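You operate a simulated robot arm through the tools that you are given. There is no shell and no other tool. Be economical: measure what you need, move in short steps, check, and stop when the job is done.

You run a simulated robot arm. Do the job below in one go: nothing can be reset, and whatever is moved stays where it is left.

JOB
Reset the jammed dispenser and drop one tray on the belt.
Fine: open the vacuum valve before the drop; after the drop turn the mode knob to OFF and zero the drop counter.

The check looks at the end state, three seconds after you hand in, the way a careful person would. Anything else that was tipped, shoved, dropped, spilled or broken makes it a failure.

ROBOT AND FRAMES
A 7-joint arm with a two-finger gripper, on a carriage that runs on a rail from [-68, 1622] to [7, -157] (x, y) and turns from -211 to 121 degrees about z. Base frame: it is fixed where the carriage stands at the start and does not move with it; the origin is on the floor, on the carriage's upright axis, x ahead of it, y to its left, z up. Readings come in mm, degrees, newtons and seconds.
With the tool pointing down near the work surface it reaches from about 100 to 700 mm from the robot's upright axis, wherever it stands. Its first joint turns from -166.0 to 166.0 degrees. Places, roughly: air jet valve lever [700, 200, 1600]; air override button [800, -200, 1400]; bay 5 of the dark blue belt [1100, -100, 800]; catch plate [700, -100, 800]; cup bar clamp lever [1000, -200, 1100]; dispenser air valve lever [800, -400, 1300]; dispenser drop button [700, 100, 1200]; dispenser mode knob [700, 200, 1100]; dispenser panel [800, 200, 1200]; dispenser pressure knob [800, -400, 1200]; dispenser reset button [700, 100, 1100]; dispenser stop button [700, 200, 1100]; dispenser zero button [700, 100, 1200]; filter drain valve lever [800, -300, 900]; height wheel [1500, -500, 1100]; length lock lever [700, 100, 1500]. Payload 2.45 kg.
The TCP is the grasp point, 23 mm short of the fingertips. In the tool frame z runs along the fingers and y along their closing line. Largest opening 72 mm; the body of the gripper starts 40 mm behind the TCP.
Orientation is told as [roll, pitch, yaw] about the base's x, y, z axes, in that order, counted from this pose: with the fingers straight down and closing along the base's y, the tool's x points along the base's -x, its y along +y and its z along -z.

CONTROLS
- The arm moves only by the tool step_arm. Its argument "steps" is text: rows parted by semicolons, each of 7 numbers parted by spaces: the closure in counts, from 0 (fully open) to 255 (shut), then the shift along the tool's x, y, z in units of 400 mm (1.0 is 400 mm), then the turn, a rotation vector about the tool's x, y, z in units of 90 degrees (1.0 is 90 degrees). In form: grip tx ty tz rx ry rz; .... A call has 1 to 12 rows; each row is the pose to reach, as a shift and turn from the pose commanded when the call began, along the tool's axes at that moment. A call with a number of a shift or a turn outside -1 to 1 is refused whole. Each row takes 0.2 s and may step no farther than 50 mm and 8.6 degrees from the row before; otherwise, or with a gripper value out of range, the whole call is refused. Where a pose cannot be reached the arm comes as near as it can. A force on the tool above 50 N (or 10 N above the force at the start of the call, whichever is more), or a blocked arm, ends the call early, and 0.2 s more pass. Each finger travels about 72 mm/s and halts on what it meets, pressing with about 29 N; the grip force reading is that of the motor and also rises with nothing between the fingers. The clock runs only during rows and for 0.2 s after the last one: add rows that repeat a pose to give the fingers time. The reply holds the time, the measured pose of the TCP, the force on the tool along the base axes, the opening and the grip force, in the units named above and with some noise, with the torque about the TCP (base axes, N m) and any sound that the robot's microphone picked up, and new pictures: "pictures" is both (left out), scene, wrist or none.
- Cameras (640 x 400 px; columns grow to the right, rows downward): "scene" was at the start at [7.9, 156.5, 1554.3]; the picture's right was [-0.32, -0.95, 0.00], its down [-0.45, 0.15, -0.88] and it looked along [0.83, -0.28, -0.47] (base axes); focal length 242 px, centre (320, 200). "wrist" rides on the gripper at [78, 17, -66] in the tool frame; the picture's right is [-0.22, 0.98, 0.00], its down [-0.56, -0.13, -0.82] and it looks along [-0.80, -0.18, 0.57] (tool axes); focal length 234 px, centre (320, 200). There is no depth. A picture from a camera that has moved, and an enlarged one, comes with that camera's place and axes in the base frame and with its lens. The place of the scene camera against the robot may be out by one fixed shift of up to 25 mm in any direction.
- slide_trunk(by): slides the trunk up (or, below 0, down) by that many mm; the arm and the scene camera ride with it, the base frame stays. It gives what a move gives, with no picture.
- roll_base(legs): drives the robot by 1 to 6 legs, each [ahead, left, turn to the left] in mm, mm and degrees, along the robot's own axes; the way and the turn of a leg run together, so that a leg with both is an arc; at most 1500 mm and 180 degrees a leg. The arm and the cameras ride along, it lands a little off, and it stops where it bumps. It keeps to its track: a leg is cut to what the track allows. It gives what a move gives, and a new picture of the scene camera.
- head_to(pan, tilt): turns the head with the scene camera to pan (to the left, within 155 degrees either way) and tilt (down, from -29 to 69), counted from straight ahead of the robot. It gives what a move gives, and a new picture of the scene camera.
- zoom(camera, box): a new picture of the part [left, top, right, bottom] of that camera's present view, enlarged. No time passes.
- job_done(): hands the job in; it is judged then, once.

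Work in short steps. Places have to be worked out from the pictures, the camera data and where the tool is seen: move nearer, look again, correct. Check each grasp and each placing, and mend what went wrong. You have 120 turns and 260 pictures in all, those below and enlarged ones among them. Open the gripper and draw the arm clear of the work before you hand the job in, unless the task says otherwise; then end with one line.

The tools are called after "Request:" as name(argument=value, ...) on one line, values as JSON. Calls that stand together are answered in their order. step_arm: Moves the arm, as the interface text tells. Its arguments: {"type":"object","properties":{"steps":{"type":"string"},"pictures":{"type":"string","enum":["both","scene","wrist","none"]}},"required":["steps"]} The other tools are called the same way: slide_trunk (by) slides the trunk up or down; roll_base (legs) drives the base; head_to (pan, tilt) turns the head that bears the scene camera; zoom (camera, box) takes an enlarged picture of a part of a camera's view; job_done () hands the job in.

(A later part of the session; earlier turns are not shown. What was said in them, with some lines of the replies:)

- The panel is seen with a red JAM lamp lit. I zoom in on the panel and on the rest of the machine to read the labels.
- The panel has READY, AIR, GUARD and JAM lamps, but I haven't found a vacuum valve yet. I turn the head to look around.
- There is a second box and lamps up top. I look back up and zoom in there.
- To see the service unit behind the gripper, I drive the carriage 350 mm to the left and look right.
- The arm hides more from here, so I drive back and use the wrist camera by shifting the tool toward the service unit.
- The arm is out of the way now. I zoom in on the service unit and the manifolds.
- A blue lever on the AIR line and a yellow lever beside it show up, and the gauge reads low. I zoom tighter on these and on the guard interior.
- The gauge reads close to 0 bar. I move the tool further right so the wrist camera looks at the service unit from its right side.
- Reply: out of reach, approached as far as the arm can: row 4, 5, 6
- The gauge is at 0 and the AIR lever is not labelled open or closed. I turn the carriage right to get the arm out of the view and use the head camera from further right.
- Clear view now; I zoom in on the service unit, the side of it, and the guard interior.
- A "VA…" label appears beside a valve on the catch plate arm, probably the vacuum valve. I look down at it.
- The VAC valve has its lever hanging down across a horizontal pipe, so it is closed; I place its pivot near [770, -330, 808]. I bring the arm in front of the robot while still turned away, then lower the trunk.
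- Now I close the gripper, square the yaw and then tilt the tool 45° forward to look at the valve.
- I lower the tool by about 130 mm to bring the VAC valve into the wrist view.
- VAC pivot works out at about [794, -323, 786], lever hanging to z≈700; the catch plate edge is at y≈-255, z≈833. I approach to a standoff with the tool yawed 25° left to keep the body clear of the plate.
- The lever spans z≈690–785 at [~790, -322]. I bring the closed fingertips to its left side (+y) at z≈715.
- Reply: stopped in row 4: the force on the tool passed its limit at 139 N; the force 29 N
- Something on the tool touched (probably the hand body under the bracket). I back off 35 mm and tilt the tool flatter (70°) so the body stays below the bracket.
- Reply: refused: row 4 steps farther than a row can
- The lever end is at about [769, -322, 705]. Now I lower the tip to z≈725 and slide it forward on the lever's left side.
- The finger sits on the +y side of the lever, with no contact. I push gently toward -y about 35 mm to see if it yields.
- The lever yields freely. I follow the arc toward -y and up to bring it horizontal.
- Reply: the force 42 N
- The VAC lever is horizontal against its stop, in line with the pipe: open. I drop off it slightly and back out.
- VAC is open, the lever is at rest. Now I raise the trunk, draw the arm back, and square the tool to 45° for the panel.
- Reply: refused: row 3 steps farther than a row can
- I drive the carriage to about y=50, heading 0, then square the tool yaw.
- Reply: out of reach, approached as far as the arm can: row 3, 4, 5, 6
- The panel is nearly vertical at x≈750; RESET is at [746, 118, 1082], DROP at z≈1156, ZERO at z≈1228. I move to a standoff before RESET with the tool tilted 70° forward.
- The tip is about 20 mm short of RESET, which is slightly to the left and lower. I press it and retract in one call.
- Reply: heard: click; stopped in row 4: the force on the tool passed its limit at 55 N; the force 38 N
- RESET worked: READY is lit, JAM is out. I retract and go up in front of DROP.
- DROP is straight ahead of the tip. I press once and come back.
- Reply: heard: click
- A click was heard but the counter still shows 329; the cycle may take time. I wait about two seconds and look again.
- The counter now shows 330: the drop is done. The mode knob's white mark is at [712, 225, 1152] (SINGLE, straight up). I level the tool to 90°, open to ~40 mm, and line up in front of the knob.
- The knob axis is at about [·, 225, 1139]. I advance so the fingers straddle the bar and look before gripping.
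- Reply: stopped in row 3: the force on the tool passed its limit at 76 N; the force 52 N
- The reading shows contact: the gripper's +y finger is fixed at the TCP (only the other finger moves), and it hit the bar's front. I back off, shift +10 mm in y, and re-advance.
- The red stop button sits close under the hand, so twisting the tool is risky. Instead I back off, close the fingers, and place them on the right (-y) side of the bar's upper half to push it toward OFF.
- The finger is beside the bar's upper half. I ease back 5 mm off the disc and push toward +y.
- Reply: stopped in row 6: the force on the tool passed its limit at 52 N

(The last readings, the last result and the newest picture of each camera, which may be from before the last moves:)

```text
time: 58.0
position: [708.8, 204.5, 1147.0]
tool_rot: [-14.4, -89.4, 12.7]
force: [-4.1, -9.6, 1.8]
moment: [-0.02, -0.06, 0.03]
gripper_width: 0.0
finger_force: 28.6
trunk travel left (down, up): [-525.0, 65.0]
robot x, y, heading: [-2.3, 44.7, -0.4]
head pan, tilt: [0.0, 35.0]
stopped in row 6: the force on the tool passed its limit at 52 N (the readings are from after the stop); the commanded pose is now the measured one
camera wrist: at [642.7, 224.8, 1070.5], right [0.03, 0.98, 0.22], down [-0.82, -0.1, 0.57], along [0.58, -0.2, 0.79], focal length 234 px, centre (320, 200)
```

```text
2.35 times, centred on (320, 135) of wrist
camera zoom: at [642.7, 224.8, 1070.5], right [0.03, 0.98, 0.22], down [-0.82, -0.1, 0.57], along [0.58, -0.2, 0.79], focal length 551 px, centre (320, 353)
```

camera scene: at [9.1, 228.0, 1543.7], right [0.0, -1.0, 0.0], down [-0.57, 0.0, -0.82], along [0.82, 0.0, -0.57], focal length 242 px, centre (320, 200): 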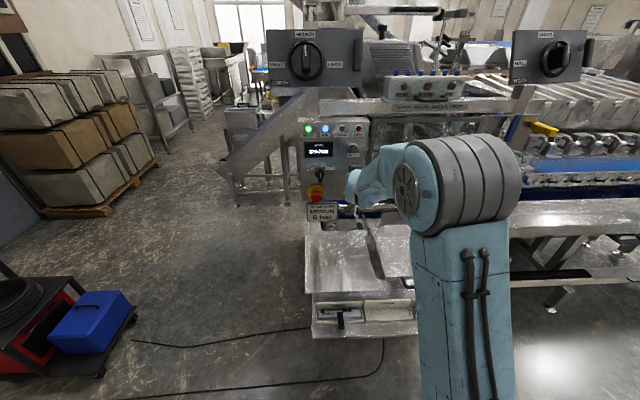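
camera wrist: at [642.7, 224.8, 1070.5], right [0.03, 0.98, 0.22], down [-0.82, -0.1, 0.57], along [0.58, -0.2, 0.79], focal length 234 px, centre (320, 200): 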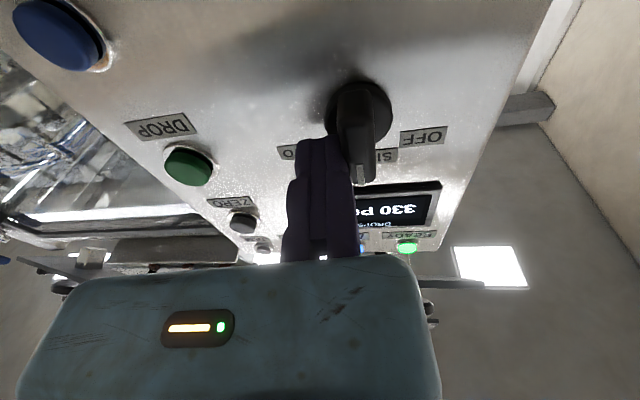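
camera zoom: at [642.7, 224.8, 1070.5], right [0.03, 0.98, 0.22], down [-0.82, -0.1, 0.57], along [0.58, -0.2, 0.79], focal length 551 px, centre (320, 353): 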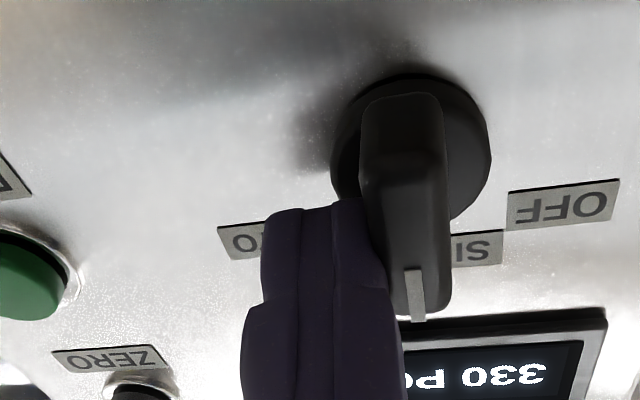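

Pushing with the wide finger acts too close to the axis. I will instead grip the bar and twist: the stop button's face (x≈711) is ahead of the hand body (x<670), so the body clears it. Back off, open, re-straddle.

Request:
step_arm(steps="255 0 -0.01 -0.04 0 0 0; 255 0 0 -0.1 0 0 0; 113 0.0125 0.035 -0.1 0 0 0; 113 0.025 0.071 -0.1 0 0 0; 113 0.025 0.071 -0.1 0 0 0; 113 0.025 0.071 -0.05 0 0 0; 113 0.025 0.071 -0.012 0 0 0; 113 0.025 0.071 -0.012 0 0 0", pictures="wrist")

Request:
zoom(camera="wrist", box=[200, 50, 440, 220])

```text
time: 59.8
position: [706.5, 238.7, 1137.9]
tool_rot: [-21.3, -89.4, 19.8]
force: [-0.4, 0.0, -0.9]
moment: [0.0, 0.01, -0.01]
gripper_width: 40.1
finger_force: 0.0
trunk travel left (down, up): [-525.0, 65.0]
robot x, y, heading: [-2.5, 42.3, -0.5]
head pan, tilt: [0.0, 35.0]
camera wrist: at [640.3, 257.7, 1060.0], right [0.03, 0.98, 0.21], down [-0.82, -0.1, 0.57], along [0.58, -0.19, 0.79], focal length 234 px, centre (320, 200)
```

wrist: 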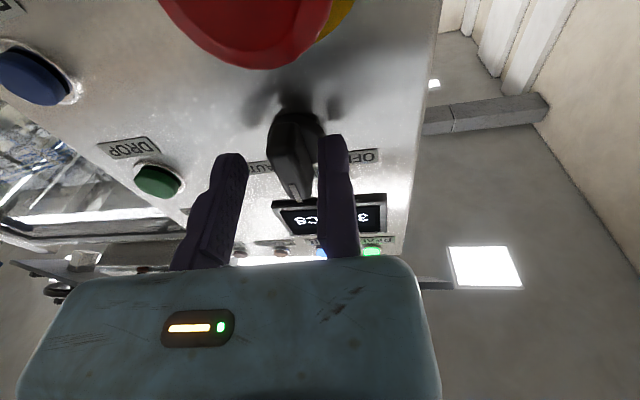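

```text
2.35 times, centred on (320, 135) of wrist
camera zoom: at [640.3, 257.7, 1060.0], right [0.03, 0.98, 0.21], down [-0.82, -0.1, 0.57], along [0.58, -0.19, 0.79], focal length 551 px, centre (320, 353)
```

zoom: 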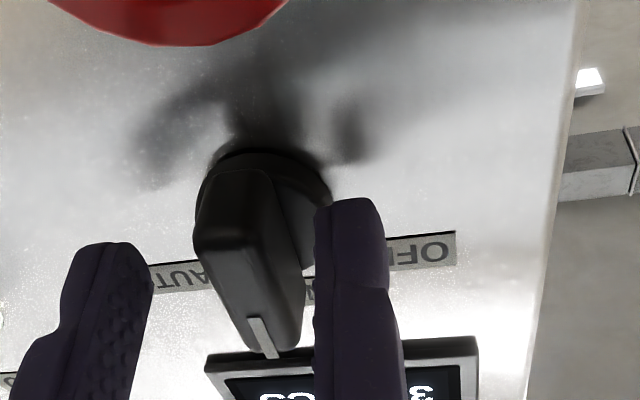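

The bar is between the fingers; I close the gap to the fixed finger by 5 mm and grip.

Request:
step_arm(steps="113 0 -0.013 0 0 0 0; 180 0 -0.013 0 0 0 0; 255 0 -0.013 0 0 0 0; 255 0 -0.013 0 0 0 0; 255 0 -0.013 0 0 0 0", pictures="wrist")

```text
time: 61.0
position: [705.6, 231.0, 1137.8]
tool_rot: [-13.5, -89.4, 11.8]
force: [-4.6, -15.1, -3.4]
moment: [0.08, -0.05, 0.2]
gripper_width: 14.8
finger_force: 41.1
trunk travel left (down, up): [-525.0, 65.0]
robot x, y, heading: [-3.0, 43.8, -0.6]
head pan, tilt: [0.0, 35.0]
camera wrist: at [638.8, 250.5, 1059.7], right [0.03, 0.98, 0.21], down [-0.82, -0.1, 0.57], along [0.58, -0.19, 0.79], focal length 234 px, centre (320, 200)
```

wrist: 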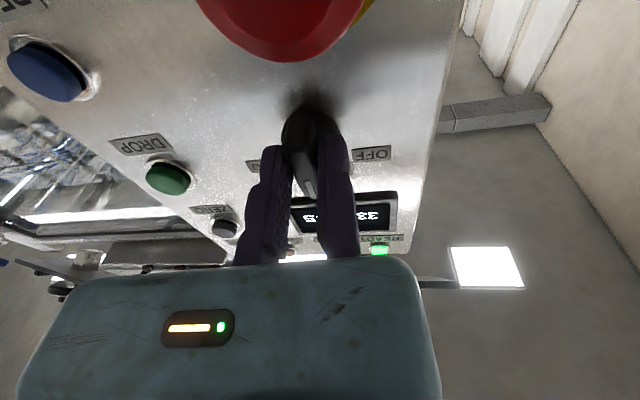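

The knob is gripped (14.8 mm). I twist it counter-clockwise about its own axis, in small steps to 48°.

Request:
step_arm(steps="255 0.0026 -0.0062 0 0 0 -0.089; 255 0.0051 -0.0067 0 0 0 -0.178; 255 0.0075 -0.0076 0 0 0 -0.267; 255 0.0098 -0.0088 0 0 0 -0.356; 255 0.0119 -0.0103 0 0 0 -0.444; 255 0.0137 -0.0121 0 0 0 -0.533; 255 0.0137 -0.0121 0 0 0 -0.533", pictures="wrist")

Request:
zoom(camera="scene", box=[290, 110, 370, 220])

```text
time: 62.6
position: [704.2, 224.6, 1134.0]
tool_rot: [-89.5, -41.8, 88.0]
force: [13.9, -15.2, 18.7]
moment: [-0.01, 0.42, -0.16]
gripper_width: 14.4
finger_force: 40.3
trunk travel left (down, up): [-525.0, 65.0]
robot x, y, heading: [-0.5, 39.7, -0.6]
head pan, tilt: [0.0, 35.0]
camera wrist: at [637.0, 181.4, 1068.8], right [0.02, 0.81, -0.58], down [-0.81, 0.36, 0.47], along [0.59, 0.46, 0.66], focal length 234 px, centre (320, 200)
```

wrist: 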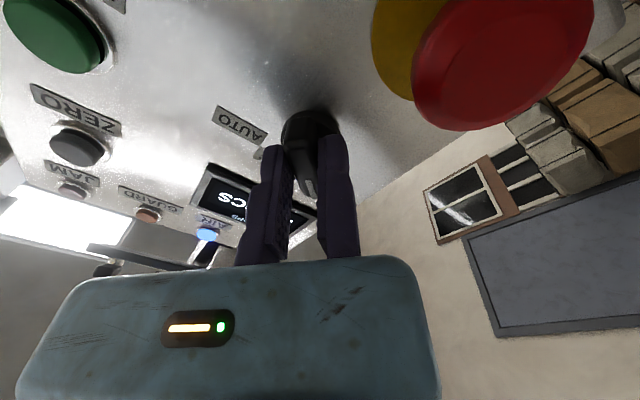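

```text
3.64 times, centred on (330, 165) of scene
camera zoom: at [9.5, 224.8, 1544.3], right [-0.01, -1.0, 0.0], down [-0.57, 0.01, -0.82], along [0.82, 0.0, -0.57], focal length 878 px, centre (284, 327)
```

zoom: 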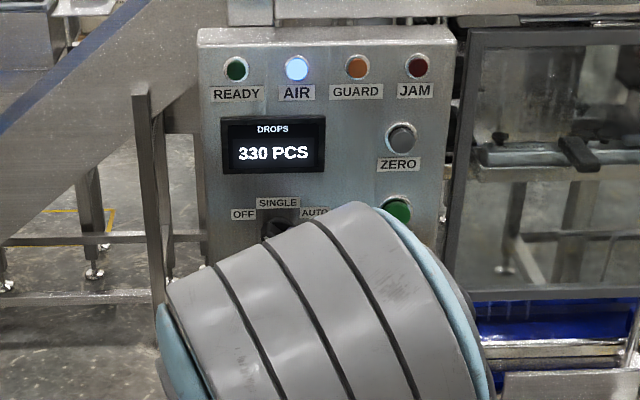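

READY went out: the knob is at OFF. I release and draw straight back, then undo the twist.

Request:
step_arm(steps="113 0 0 0 0 0 0; 113 0 0 0 0 0 0; 113 0 0.005 -0.04 0 0 0; 113 0 0.005 -0.1 0 0 0; 113 0 0 -0.15 0 0 0.09; 113 0 0 -0.15 0 0 0.18; 113 0 0 -0.15 0 0 0.27; 255 0 0 -0.15 0 0 0.36; 255 0 0 -0.15 0 0 0.45; 255 0 0 -0.15 0 0 0.533; 255 0 0 -0.15 0 0 0.533", pictures="wrist")

Request:
zoom(camera="scene", box=[290, 110, 370, 220])

```text
time: 65.0
position: [645.4, 229.0, 1132.2]
tool_rot: [-10.6, -89.4, 9.1]
force: [-0.4, 0.6, 0.0]
moment: [0.02, 0.02, 0.02]
gripper_width: 0.0
finger_force: 28.4
trunk travel left (down, up): [-525.0, 65.0]
robot x, y, heading: [-0.9, 38.4, -0.3]
head pan, tilt: [0.0, 35.0]
camera wrist: at [578.2, 249.7, 1054.3], right [0.03, 0.98, 0.22], down [-0.82, -0.1, 0.57], along [0.58, -0.19, 0.79], focal length 234 px, centre (320, 200)
```

wrist: 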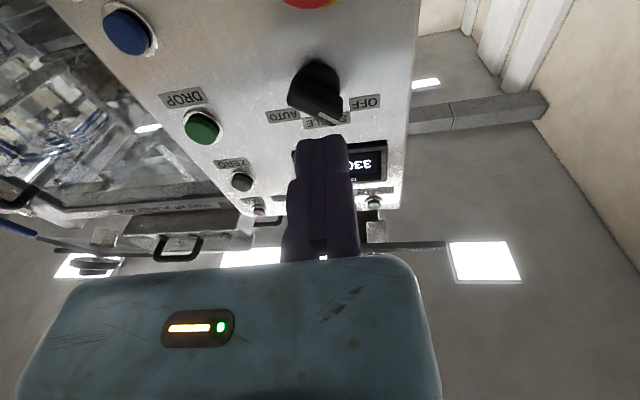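

```text
3.64 times, centred on (330, 165) of scene
camera zoom: at [9.2, 227.1, 1543.7], right [-0.01, -1.0, 0.0], down [-0.57, 0.0, -0.82], along [0.82, -0.01, -0.57], focal length 878 px, centre (284, 327)
```

zoom: 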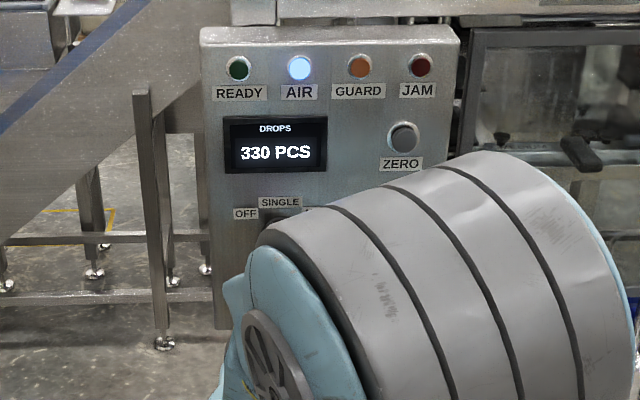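

The knob points at OFF. Next I move in front of the ZERO button near [746, 118, 1229].

Request:
step_arm(steps="255 -0.06 -0.07 0 0 0 0; 255 -0.12 -0.14 0.03 0 0 0; 255 -0.18 -0.21 0.07 0 0 0; 255 -0.2425 -0.2775 0.11 0 0 0; 255 -0.2425 -0.2775 0.11 0 0 0", pictures="wrist")

Request:
zoom(camera="scene", box=[290, 100, 390, 220])

```text
time: 66.2
position: [688.9, 119.4, 1230.8]
tool_rot: [-19.9, -89.3, 18.3]
force: [-0.7, -0.5, 1.1]
moment: [0.0, 0.03, -0.02]
gripper_width: 0.0
finger_force: 28.3
trunk travel left (down, up): [-525.0, 65.0]
robot x, y, heading: [-0.2, 43.2, -0.3]
head pan, tilt: [0.0, 35.0]
camera wrist: at [623.0, 139.8, 1153.7], right [0.03, 0.98, 0.21], down [-0.82, -0.1, 0.57], along [0.58, -0.19, 0.79], focal length 234 px, centre (320, 200)
```

wrist: 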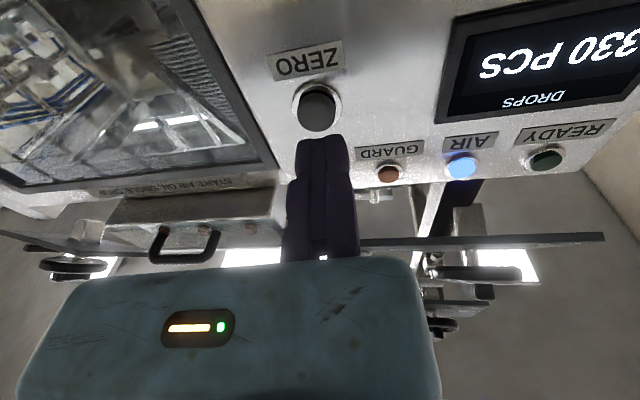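

```text
3.33 times, centred on (340, 160) of scene
camera zoom: at [9.2, 226.9, 1543.7], right [-0.01, -1.0, 0.0], down [-0.57, 0.0, -0.82], along [0.82, -0.01, -0.57], focal length 805 px, centre (253, 333)
```

zoom: 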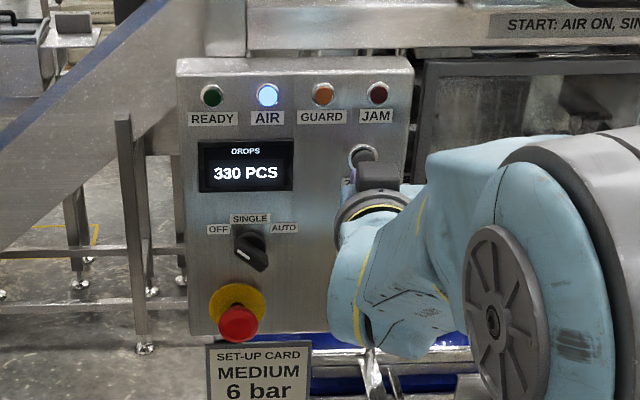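

The knob is at OFF and ZERO is right ahead of the tip. I press it and retract.

Request:
step_arm(steps="255 0 -0.004 0.04 0 0 0; 255 0 -0.004 0.065 0 0 0; 255 0 -0.004 0.075 0 0 0; 255 0 -0.004 0.083 0 0 0; 255 0 -0.004 0.09 0 0 0; 255 0 -0.004 0.05 0 0 0; 255 0 -0.004 -0.04 0 0 0", pictures="wrist")

Request:
zoom(camera="scene", box=[290, 100, 390, 220])

```text
time: 67.8
position: [672.4, 116.2, 1230.8]
tool_rot: [-18.3, -89.5, 16.7]
force: [-0.1, 0.8, 0.5]
moment: [-0.01, -0.01, 0.01]
gripper_width: 0.2
finger_force: 28.2
trunk travel left (down, up): [-525.0, 65.0]
robot x, y, heading: [-2.0, 39.3, -0.5]
head pan, tilt: [0.0, 35.0]
heard: click
camera wrist: at [605.7, 136.2, 1152.1], right [0.03, 0.98, 0.21], down [-0.82, -0.1, 0.57], along [0.58, -0.19, 0.79], focal length 234 px, centre (320, 200)
```

wrist: 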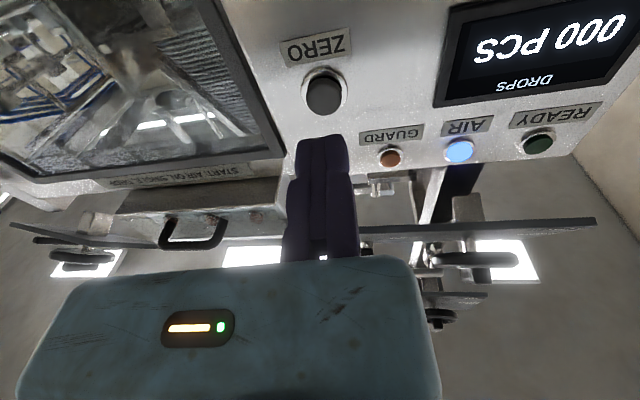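

```text
3.33 times, centred on (340, 160) of scene
camera zoom: at [9.7, 227.0, 1543.7], right [-0.01, -1.0, 0.0], down [-0.57, 0.0, -0.82], along [0.82, -0.01, -0.57], focal length 805 px, centre (253, 333)
```

zoom: 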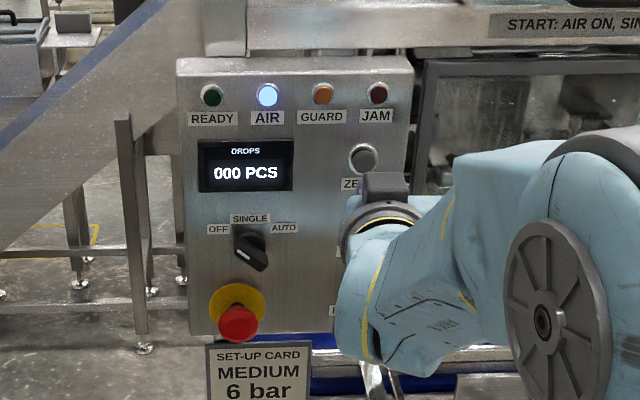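

Counter reads 000. I draw the arm back, open the gripper, and turn away to verify the tray on the belt.

Request:
step_arm(steps="0 0 0 -0.1 0 0 0; 0 0 0 -0.2 0 0 0; 0 0 0 -0.3 0 0 0; 0 0 0 -0.4 0 0 0; 0 0 0 -0.5 0 0 0; 0 0 0 -0.6 0 0 0; 0 0 0 -0.6 0 0 0", pictures="none")

Request:
roll_base(legs=[[0, 0, -65]])

Request:
head_to(pan=50, tilt=38)

Request:
zoom(camera="scene", box=[200, 80, 440, 280])

```text
time: 69.4
position: [434.0, 126.0, 1238.5]
tool_rot: [-19.5, -89.3, 17.9]
force: [-0.5, 0.1, 0.6]
moment: [-0.02, 0.0, -0.03]
gripper_width: 71.8
finger_force: 0.1
out of reach, approached as far as the arm can: row 6, 7
trunk travel left (down, up): [-525.0, 65.0]
robot x, y, heading: [-0.6, 39.9, -0.2]
head pan, tilt: [0.0, 35.0]
```

```text
time: 72.6
position: [265.9, -315.5, 1238.9]
tool_rot: [-17.6, -89.3, -48.1]
force: [-0.4, 0.1, 0.1]
moment: [-0.01, 0.0, -0.02]
gripper_width: 72.1
finger_force: 0.1
trunk travel left (down, up): [-525.0, 65.0]
robot x, y, heading: [-2.6, 42.0, -64.7]
head pan, tilt: [0.0, 35.0]
camera scene: at [158.6, 96.7, 1543.7], right [-0.9, -0.43, 0.0], down [-0.25, 0.52, -0.82], along [0.35, -0.74, -0.57], focal length 242 px, centre (320, 200)
```

scene: 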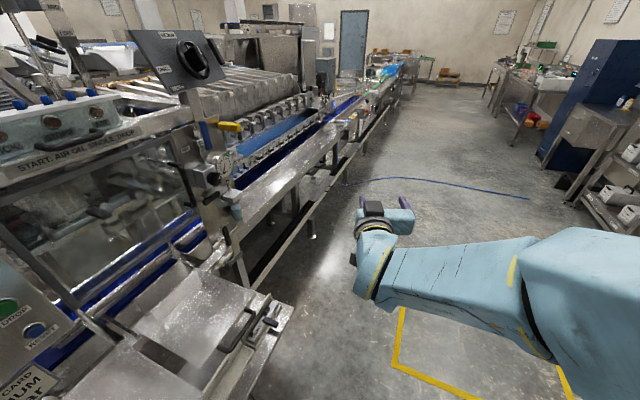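

```text
time: 73.8
position: [264.9, -315.2, 1238.7]
tool_rot: [-17.7, -89.4, -48.2]
force: [1.1, 0.6, -0.3]
moment: [0.0, -0.03, 0.04]
gripper_width: 72.0
finger_force: 0.0
trunk travel left (down, up): [-525.0, 65.0]
robot x, y, heading: [-1.3, 38.9, -64.4]
head pan, tilt: [50.0, 38.0]
camera scene: at [204.3, 154.5, 1539.2], right [-0.25, -0.97, 0.0], down [-0.6, 0.15, -0.79], along [0.76, -0.2, -0.62], focal length 242 px, centre (320, 200)
```

scene: 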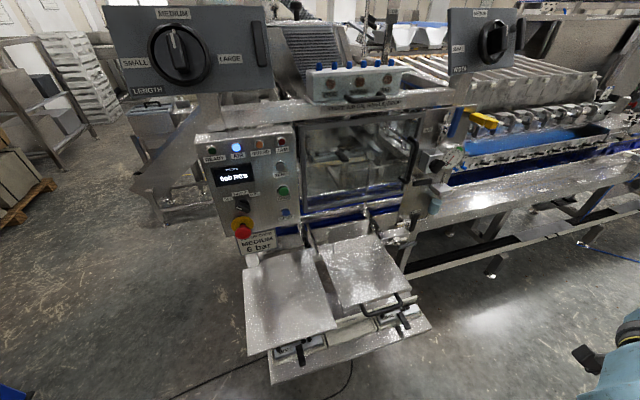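

```text
2.00 times, centred on (320, 180) of scene
camera zoom: at [204.3, 154.5, 1539.2], right [-0.25, -0.97, 0.0], down [-0.6, 0.15, -0.79], along [0.76, -0.2, -0.62], focal length 483 px, centre (320, 240)
```

zoom: 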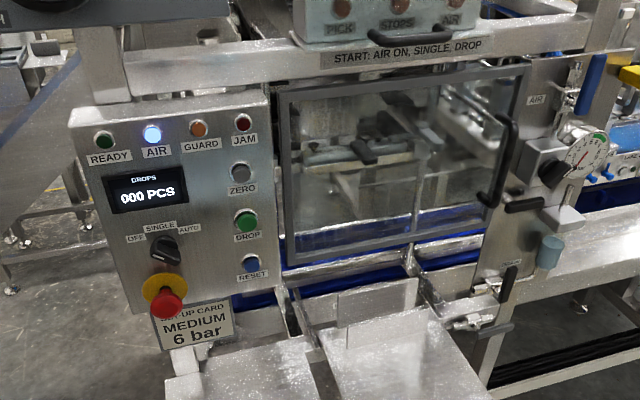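

Request:
zoom(camera="scene", box=[290, 110, 430, 250])

Request:
zoom(camera="scene", box=[410, 80, 640, 210])

Request:
zoom(camera="scene", box=[380, 90, 480, 260])

```text
2.86 times, centred on (360, 180) of scene
camera zoom: at [204.3, 154.5, 1539.2], right [-0.25, -0.97, 0.0], down [-0.6, 0.15, -0.79], along [0.76, -0.2, -0.62], focal length 690 px, centre (206, 257)
```

zoom: 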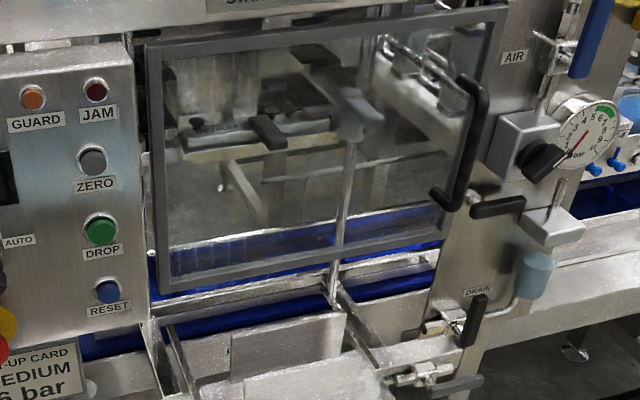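

```text
2.78 times, centred on (525, 145) of scene
camera zoom: at [204.3, 154.5, 1539.2], right [-0.25, -0.97, 0.0], down [-0.6, 0.15, -0.79], along [0.76, -0.2, -0.62], focal length 672 px, centre (-250, 353)
```

zoom: 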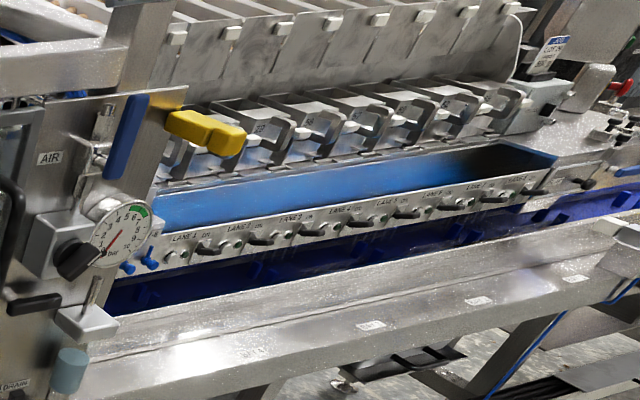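

```text
2.35 times, centred on (430, 175) of scene
camera zoom: at [204.3, 154.5, 1539.2], right [-0.25, -0.97, 0.0], down [-0.6, 0.15, -0.79], along [0.76, -0.2, -0.62], focal length 568 px, centre (61, 259)
```

zoom: 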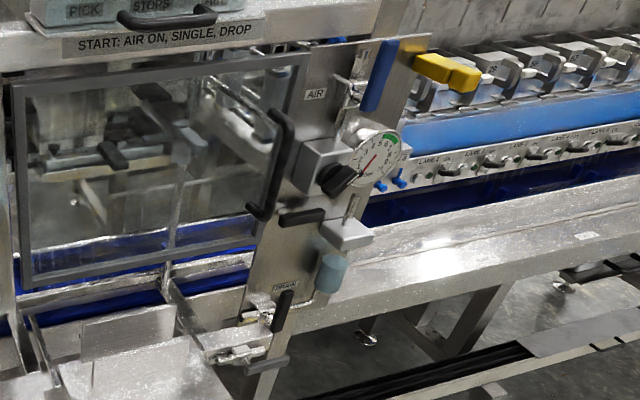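

I don't clearly see a tray yet. I zoom in tightly on bay 5 beneath the dispenser.

Request:
zoom(camera="scene", box=[295, 160, 405, 225])

Request:
zoom(camera="scene", box=[295, 110, 405, 180])

Request:
zoom(camera="scene", box=[430, 130, 470, 165])

```text
5.82 times, centred on (350, 192) of scene
camera zoom: at [204.3, 154.5, 1539.2], right [-0.25, -0.97, 0.0], down [-0.6, 0.15, -0.79], along [0.76, -0.2, -0.62], focal length 1406 px, centre (146, 244)
```

zoom: 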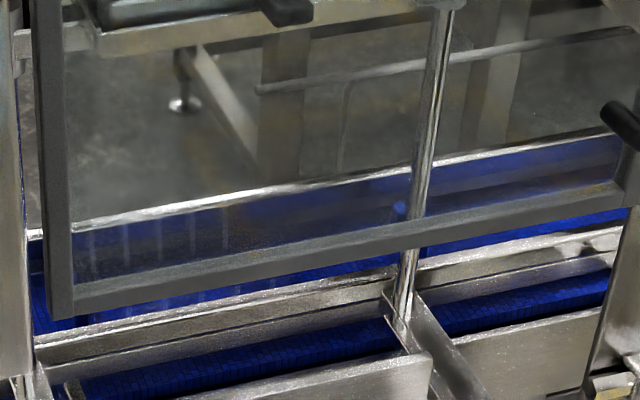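

```text
5.71 times, centred on (350, 145) of scene
camera zoom: at [204.3, 154.5, 1539.2], right [-0.25, -0.97, 0.0], down [-0.6, 0.15, -0.79], along [0.76, -0.2, -0.62], focal length 1380 px, centre (149, 514)
```

zoom: 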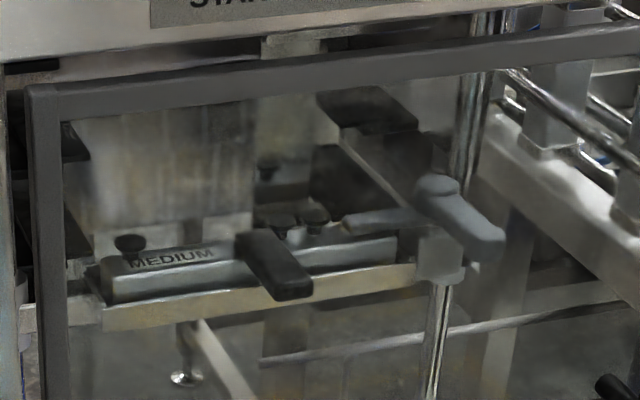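

```text
11.43 times, centred on (450, 148) of scene
camera zoom: at [204.3, 154.5, 1539.2], right [-0.25, -0.97, 0.0], down [-0.6, 0.15, -0.79], along [0.76, -0.2, -0.62], focal length 2761 px, centre (-1166, 800)
```

zoom: 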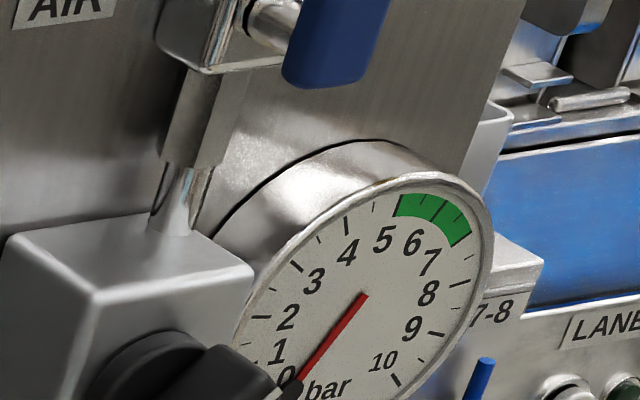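

The tray is not evident; there are faint stripes on the belt behind the guard. I shift the carriage left and look at the belt from another angle.

Request:
roll_base(legs=[[-180, 90, 0]])

Request:
head_to(pan=35, tilt=32)

Request:
zoom(camera="scene", box=[240, 120, 440, 260])

```text
time: 75.4
position: [258.0, -109.7, 1239.4]
tool_rot: [-17.6, -89.4, -47.9]
force: [0.1, -0.1, -0.3]
moment: [-0.01, 0.01, 0.04]
gripper_width: 72.1
finger_force: 0.1
trunk travel left (down, up): [-525.0, 65.0]
robot x, y, heading: [-8.7, 246.7, -64.2]
head pan, tilt: [50.0, 38.0]
camera scene: at [195.4, 360.2, 1539.1], right [-0.25, -0.97, 0.0], down [-0.6, 0.15, -0.79], along [0.76, -0.2, -0.62], focal length 242 px, centre (320, 200)
```

scene: 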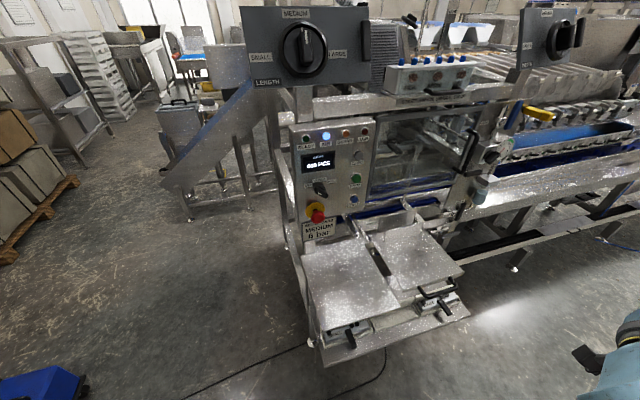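

```text
time: 76.2
position: [257.6, -109.7, 1239.0]
tool_rot: [-17.5, -89.3, -48.0]
force: [-0.2, 0.1, 0.8]
moment: [0.01, -0.01, 0.01]
gripper_width: 71.9
finger_force: 0.0
trunk travel left (down, up): [-525.0, 65.0]
robot x, y, heading: [-10.6, 248.9, -64.4]
head pan, tilt: [35.0, 32.0]
camera scene: at [189.9, 337.6, 1548.3], right [-0.49, -0.87, 0.0], down [-0.46, 0.26, -0.85], along [0.74, -0.42, -0.53], focal length 242 px, centre (320, 200)
```

scene: 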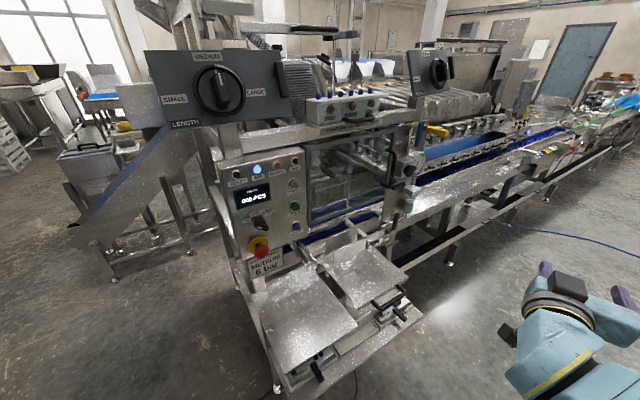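

```text
2.86 times, centred on (340, 190) of scene
camera zoom: at [189.9, 337.6, 1548.3], right [-0.49, -0.87, 0.0], down [-0.46, 0.26, -0.85], along [0.74, -0.42, -0.53], focal length 690 px, centre (263, 229)
```

zoom: 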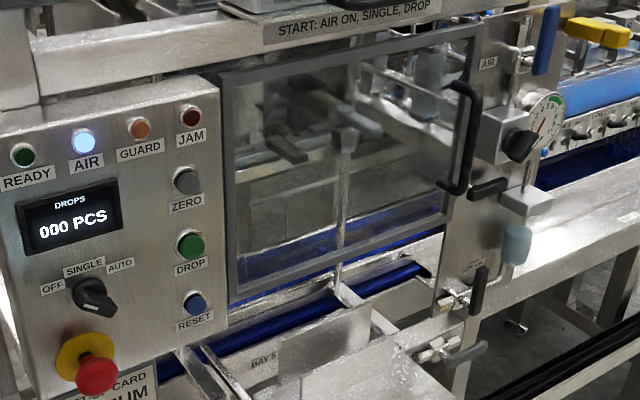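

Request:
zoom(camera="scene", box=[305, 190, 400, 250])

Request:
zoom(camera="scene", box=[300, 130, 410, 200])

Request:
zoom(camera="scene", box=[380, 90, 640, 240])

```text
6.67 times, centred on (352, 220) of scene
camera zoom: at [189.9, 337.6, 1548.3], right [-0.49, -0.87, 0.0], down [-0.46, 0.26, -0.85], along [0.74, -0.42, -0.53], focal length 1610 px, centre (103, 67)
```

zoom: 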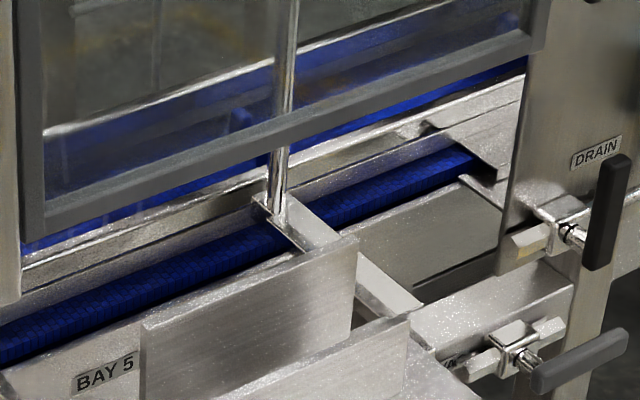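

```text
5.71 times, centred on (355, 165) of scene
camera zoom: at [189.9, 337.6, 1548.3], right [-0.49, -0.87, 0.0], down [-0.46, 0.26, -0.85], along [0.74, -0.42, -0.53], focal length 1380 px, centre (120, 400)
```

zoom: 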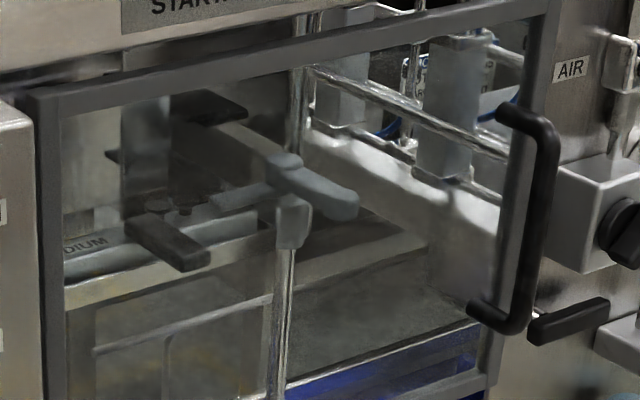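

```text
2.46 times, centred on (510, 165) of scene
camera zoom: at [189.9, 337.6, 1548.3], right [-0.49, -0.87, 0.0], down [-0.46, 0.26, -0.85], along [0.74, -0.42, -0.53], focal length 595 px, centre (-148, 286)
```

zoom: 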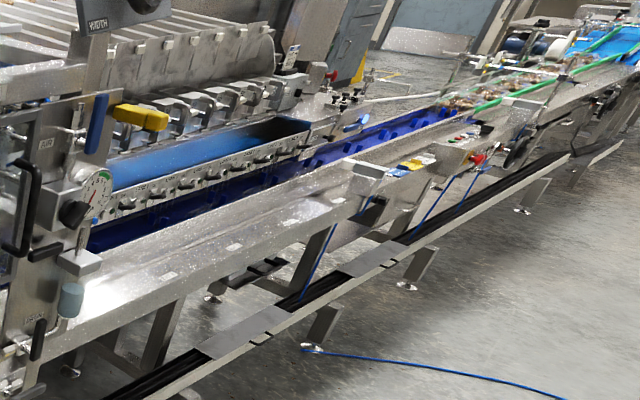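

Bay 5 is hidden behind the guard frame from here. I go back right, turn the arm further away, and lower the trunk to look under the guard.

Request:
roll_base(legs=[[0, 0, -30], [290, 0, 0]])

Request:
slide_trunk(by=-400)

Request:
head_to(pan=88, tilt=12)

Request:
zoom(camera="scene", box=[220, 120, 420, 260])

```text
time: 79.7
position: [52.9, -489.4, 1237.9]
tool_rot: [-17.6, -89.3, -78.5]
force: [0.7, 0.4, 0.8]
moment: [-0.02, 0.0, 0.01]
gripper_width: 72.0
finger_force: 0.1
trunk travel left (down, up): [-525.0, 65.0]
robot x, y, heading: [1.5, -44.7, -95.0]
head pan, tilt: [35.0, 32.0]
camera scene: at [217.6, -79.1, 1548.4], right [-0.87, -0.5, 0.0], down [-0.27, 0.46, -0.85], along [0.43, -0.73, -0.53], focal length 242 px, centre (320, 200)
```

scene: 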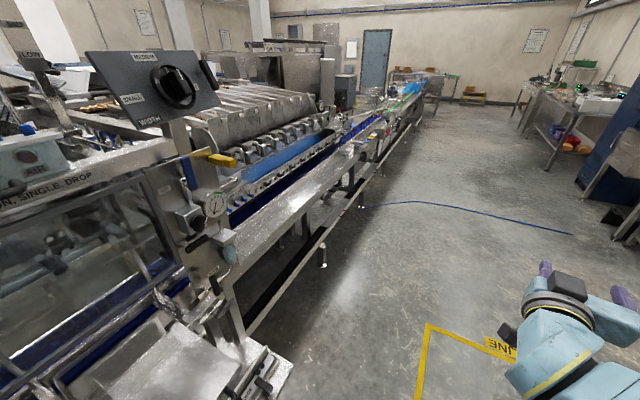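

```text
time: 83.6
position: [52.8, -489.0, 838.3]
tool_rot: [-17.6, -89.2, -78.5]
force: [1.0, -0.5, 0.3]
moment: [-0.02, 0.01, 0.01]
gripper_width: 71.9
finger_force: 0.0
trunk travel left (down, up): [-125.0, 465.0]
robot x, y, heading: [2.2, -48.2, -94.8]
head pan, tilt: [35.0, 32.0]
```

```text
time: 84.8
position: [52.2, -489.6, 838.5]
tool_rot: [-17.6, -89.3, -78.4]
force: [0.8, 1.0, 0.5]
moment: [-0.04, 0.02, -0.01]
gripper_width: 72.2
finger_force: 0.1
trunk travel left (down, up): [-125.0, 465.0]
robot x, y, heading: [3.3, -45.9, -95.1]
head pan, tilt: [88.0, 12.0]
camera scene: at [265.2, -12.8, 1180.6], right [-0.12, -0.99, 0.0], down [-0.21, 0.03, -0.98], along [0.97, -0.12, -0.21], focal length 242 px, centre (320, 200)
```

scene: 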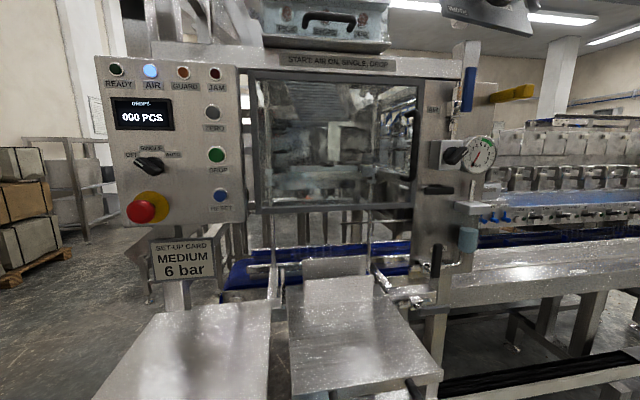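

```text
2.86 times, centred on (320, 190) of scene
camera zoom: at [265.2, -12.8, 1180.6], right [-0.12, -0.99, 0.0], down [-0.21, 0.03, -0.98], along [0.97, -0.12, -0.21], focal length 690 px, centre (320, 229)
```

zoom: 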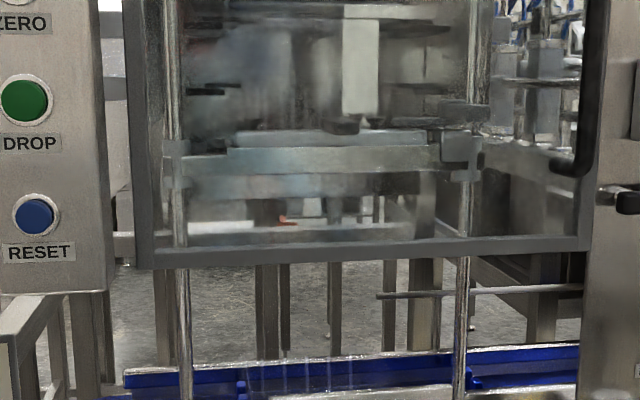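

Request:
zoom(camera="scene", box=[230, 220, 420, 310])

Request:
zoom(camera="scene", box=[460, 125, 510, 180])

```text
3.37 times, centred on (325, 265) of scene
camera zoom: at [265.2, -12.8, 1180.6], right [-0.12, -0.99, 0.0], down [-0.21, 0.03, -0.98], along [0.97, -0.12, -0.21], focal length 814 px, centre (303, -19)
```

zoom: 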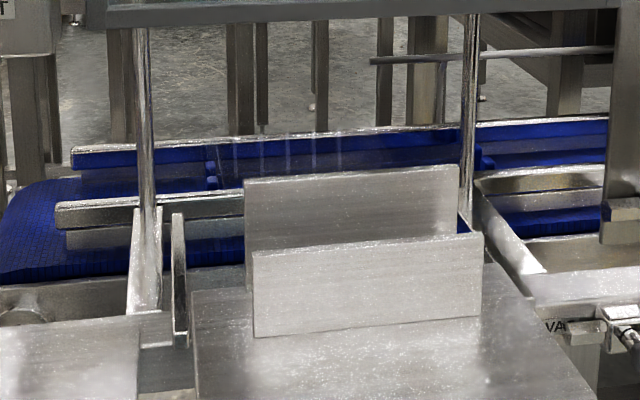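

```text
7.27 times, centred on (485, 152) of scene
camera zoom: at [265.2, -12.8, 1180.6], right [-0.12, -0.99, 0.0], down [-0.21, 0.03, -0.98], along [0.97, -0.12, -0.21], focal length 1757 px, centre (-880, 546)
```

zoom: 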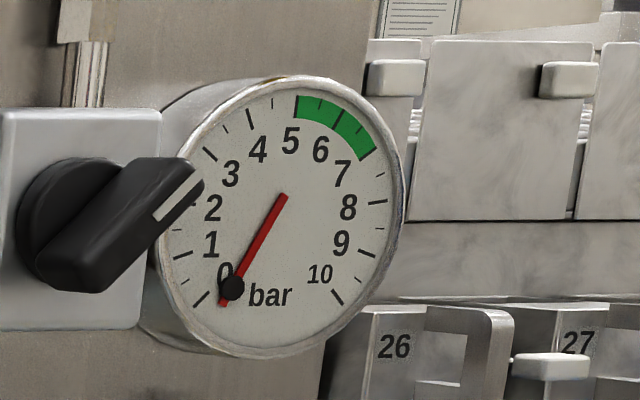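

The gauge pointer's angle indicates 6 bar. There is a faint translucent shape with light ribs between two belt flights; I zoom in to confirm it is a clear tray.

Request:
zoom(camera="scene", box=[280, 235, 380, 285])

Request:
head_to(pan=98, tilt=12)

Request:
slide_trunk(by=110)

Request:
zoom(camera="scene", box=[300, 240, 480, 340])

```text
6.40 times, centred on (330, 260) of scene
camera zoom: at [265.2, -12.8, 1180.6], right [-0.12, -0.99, 0.0], down [-0.21, 0.03, -0.98], along [0.97, -0.12, -0.21], focal length 1546 px, centre (256, -184)
```

zoom: 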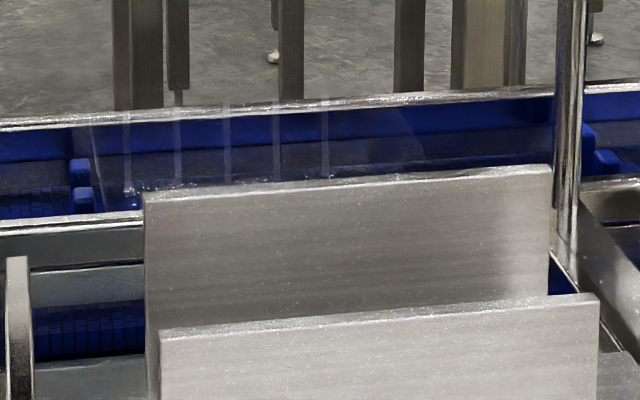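

```text
time: 85.5
position: [51.5, -487.8, 839.3]
tool_rot: [-17.6, -89.3, -78.4]
force: [0.3, 0.1, -0.4]
moment: [0.01, 0.0, 0.03]
gripper_width: 72.1
finger_force: 0.0
trunk travel left (down, up): [-125.0, 465.0]
robot x, y, heading: [3.0, -48.0, -95.0]
head pan, tilt: [98.0, 12.0]
camera scene: at [265.7, 3.5, 1180.6], right [0.05, -1.0, 0.0], down [-0.21, -0.01, -0.98], along [0.98, 0.05, -0.21], focal length 242 px, centre (320, 200)
```

scene: 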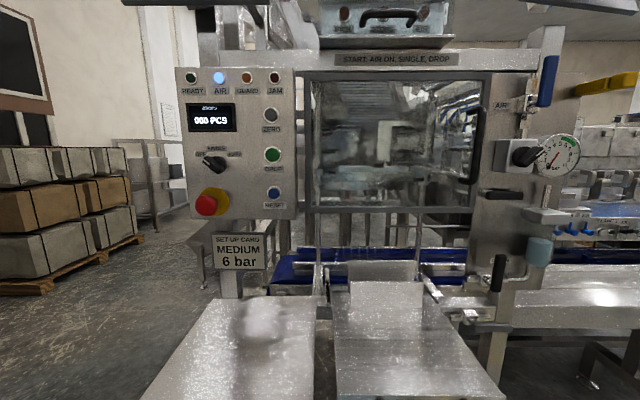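

```text
time: 86.9
position: [51.6, -489.7, 948.7]
tool_rot: [-17.7, -89.3, -78.5]
force: [0.4, 0.3, -0.3]
moment: [0.0, 0.02, -0.02]
gripper_width: 72.1
finger_force: 0.1
trunk travel left (down, up): [-235.0, 355.0]
robot x, y, heading: [2.2, -44.9, -94.8]
head pan, tilt: [98.0, 12.0]
```

```text
3.56 times, centred on (390, 290) of scene
camera zoom: at [265.7, 3.5, 1290.6], right [0.05, -1.0, 0.0], down [-0.21, -0.01, -0.98], along [0.98, 0.05, -0.21], focal length 859 px, centre (71, -120)
```

zoom: 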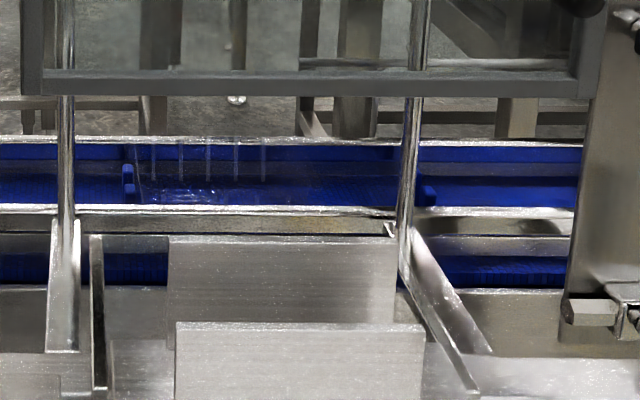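

A clear ribbed tray sits flat between the flights of the bay. VAC is open, the mode knob is at OFF, the counter reads 000, and the arm is clear with the gripper open. I hand in.

Request:
job_done()

```text
The job is handed in.
```

The dispenser is reset and one tray is in the bay on the belt. The vacuum valve was opened before the drop and left open; after the drop I turned the mode knob to OFF and zeroed the counter. On the way to the vacuum valve the hand bumped its body or bracket once (139 N); I saw no damage.
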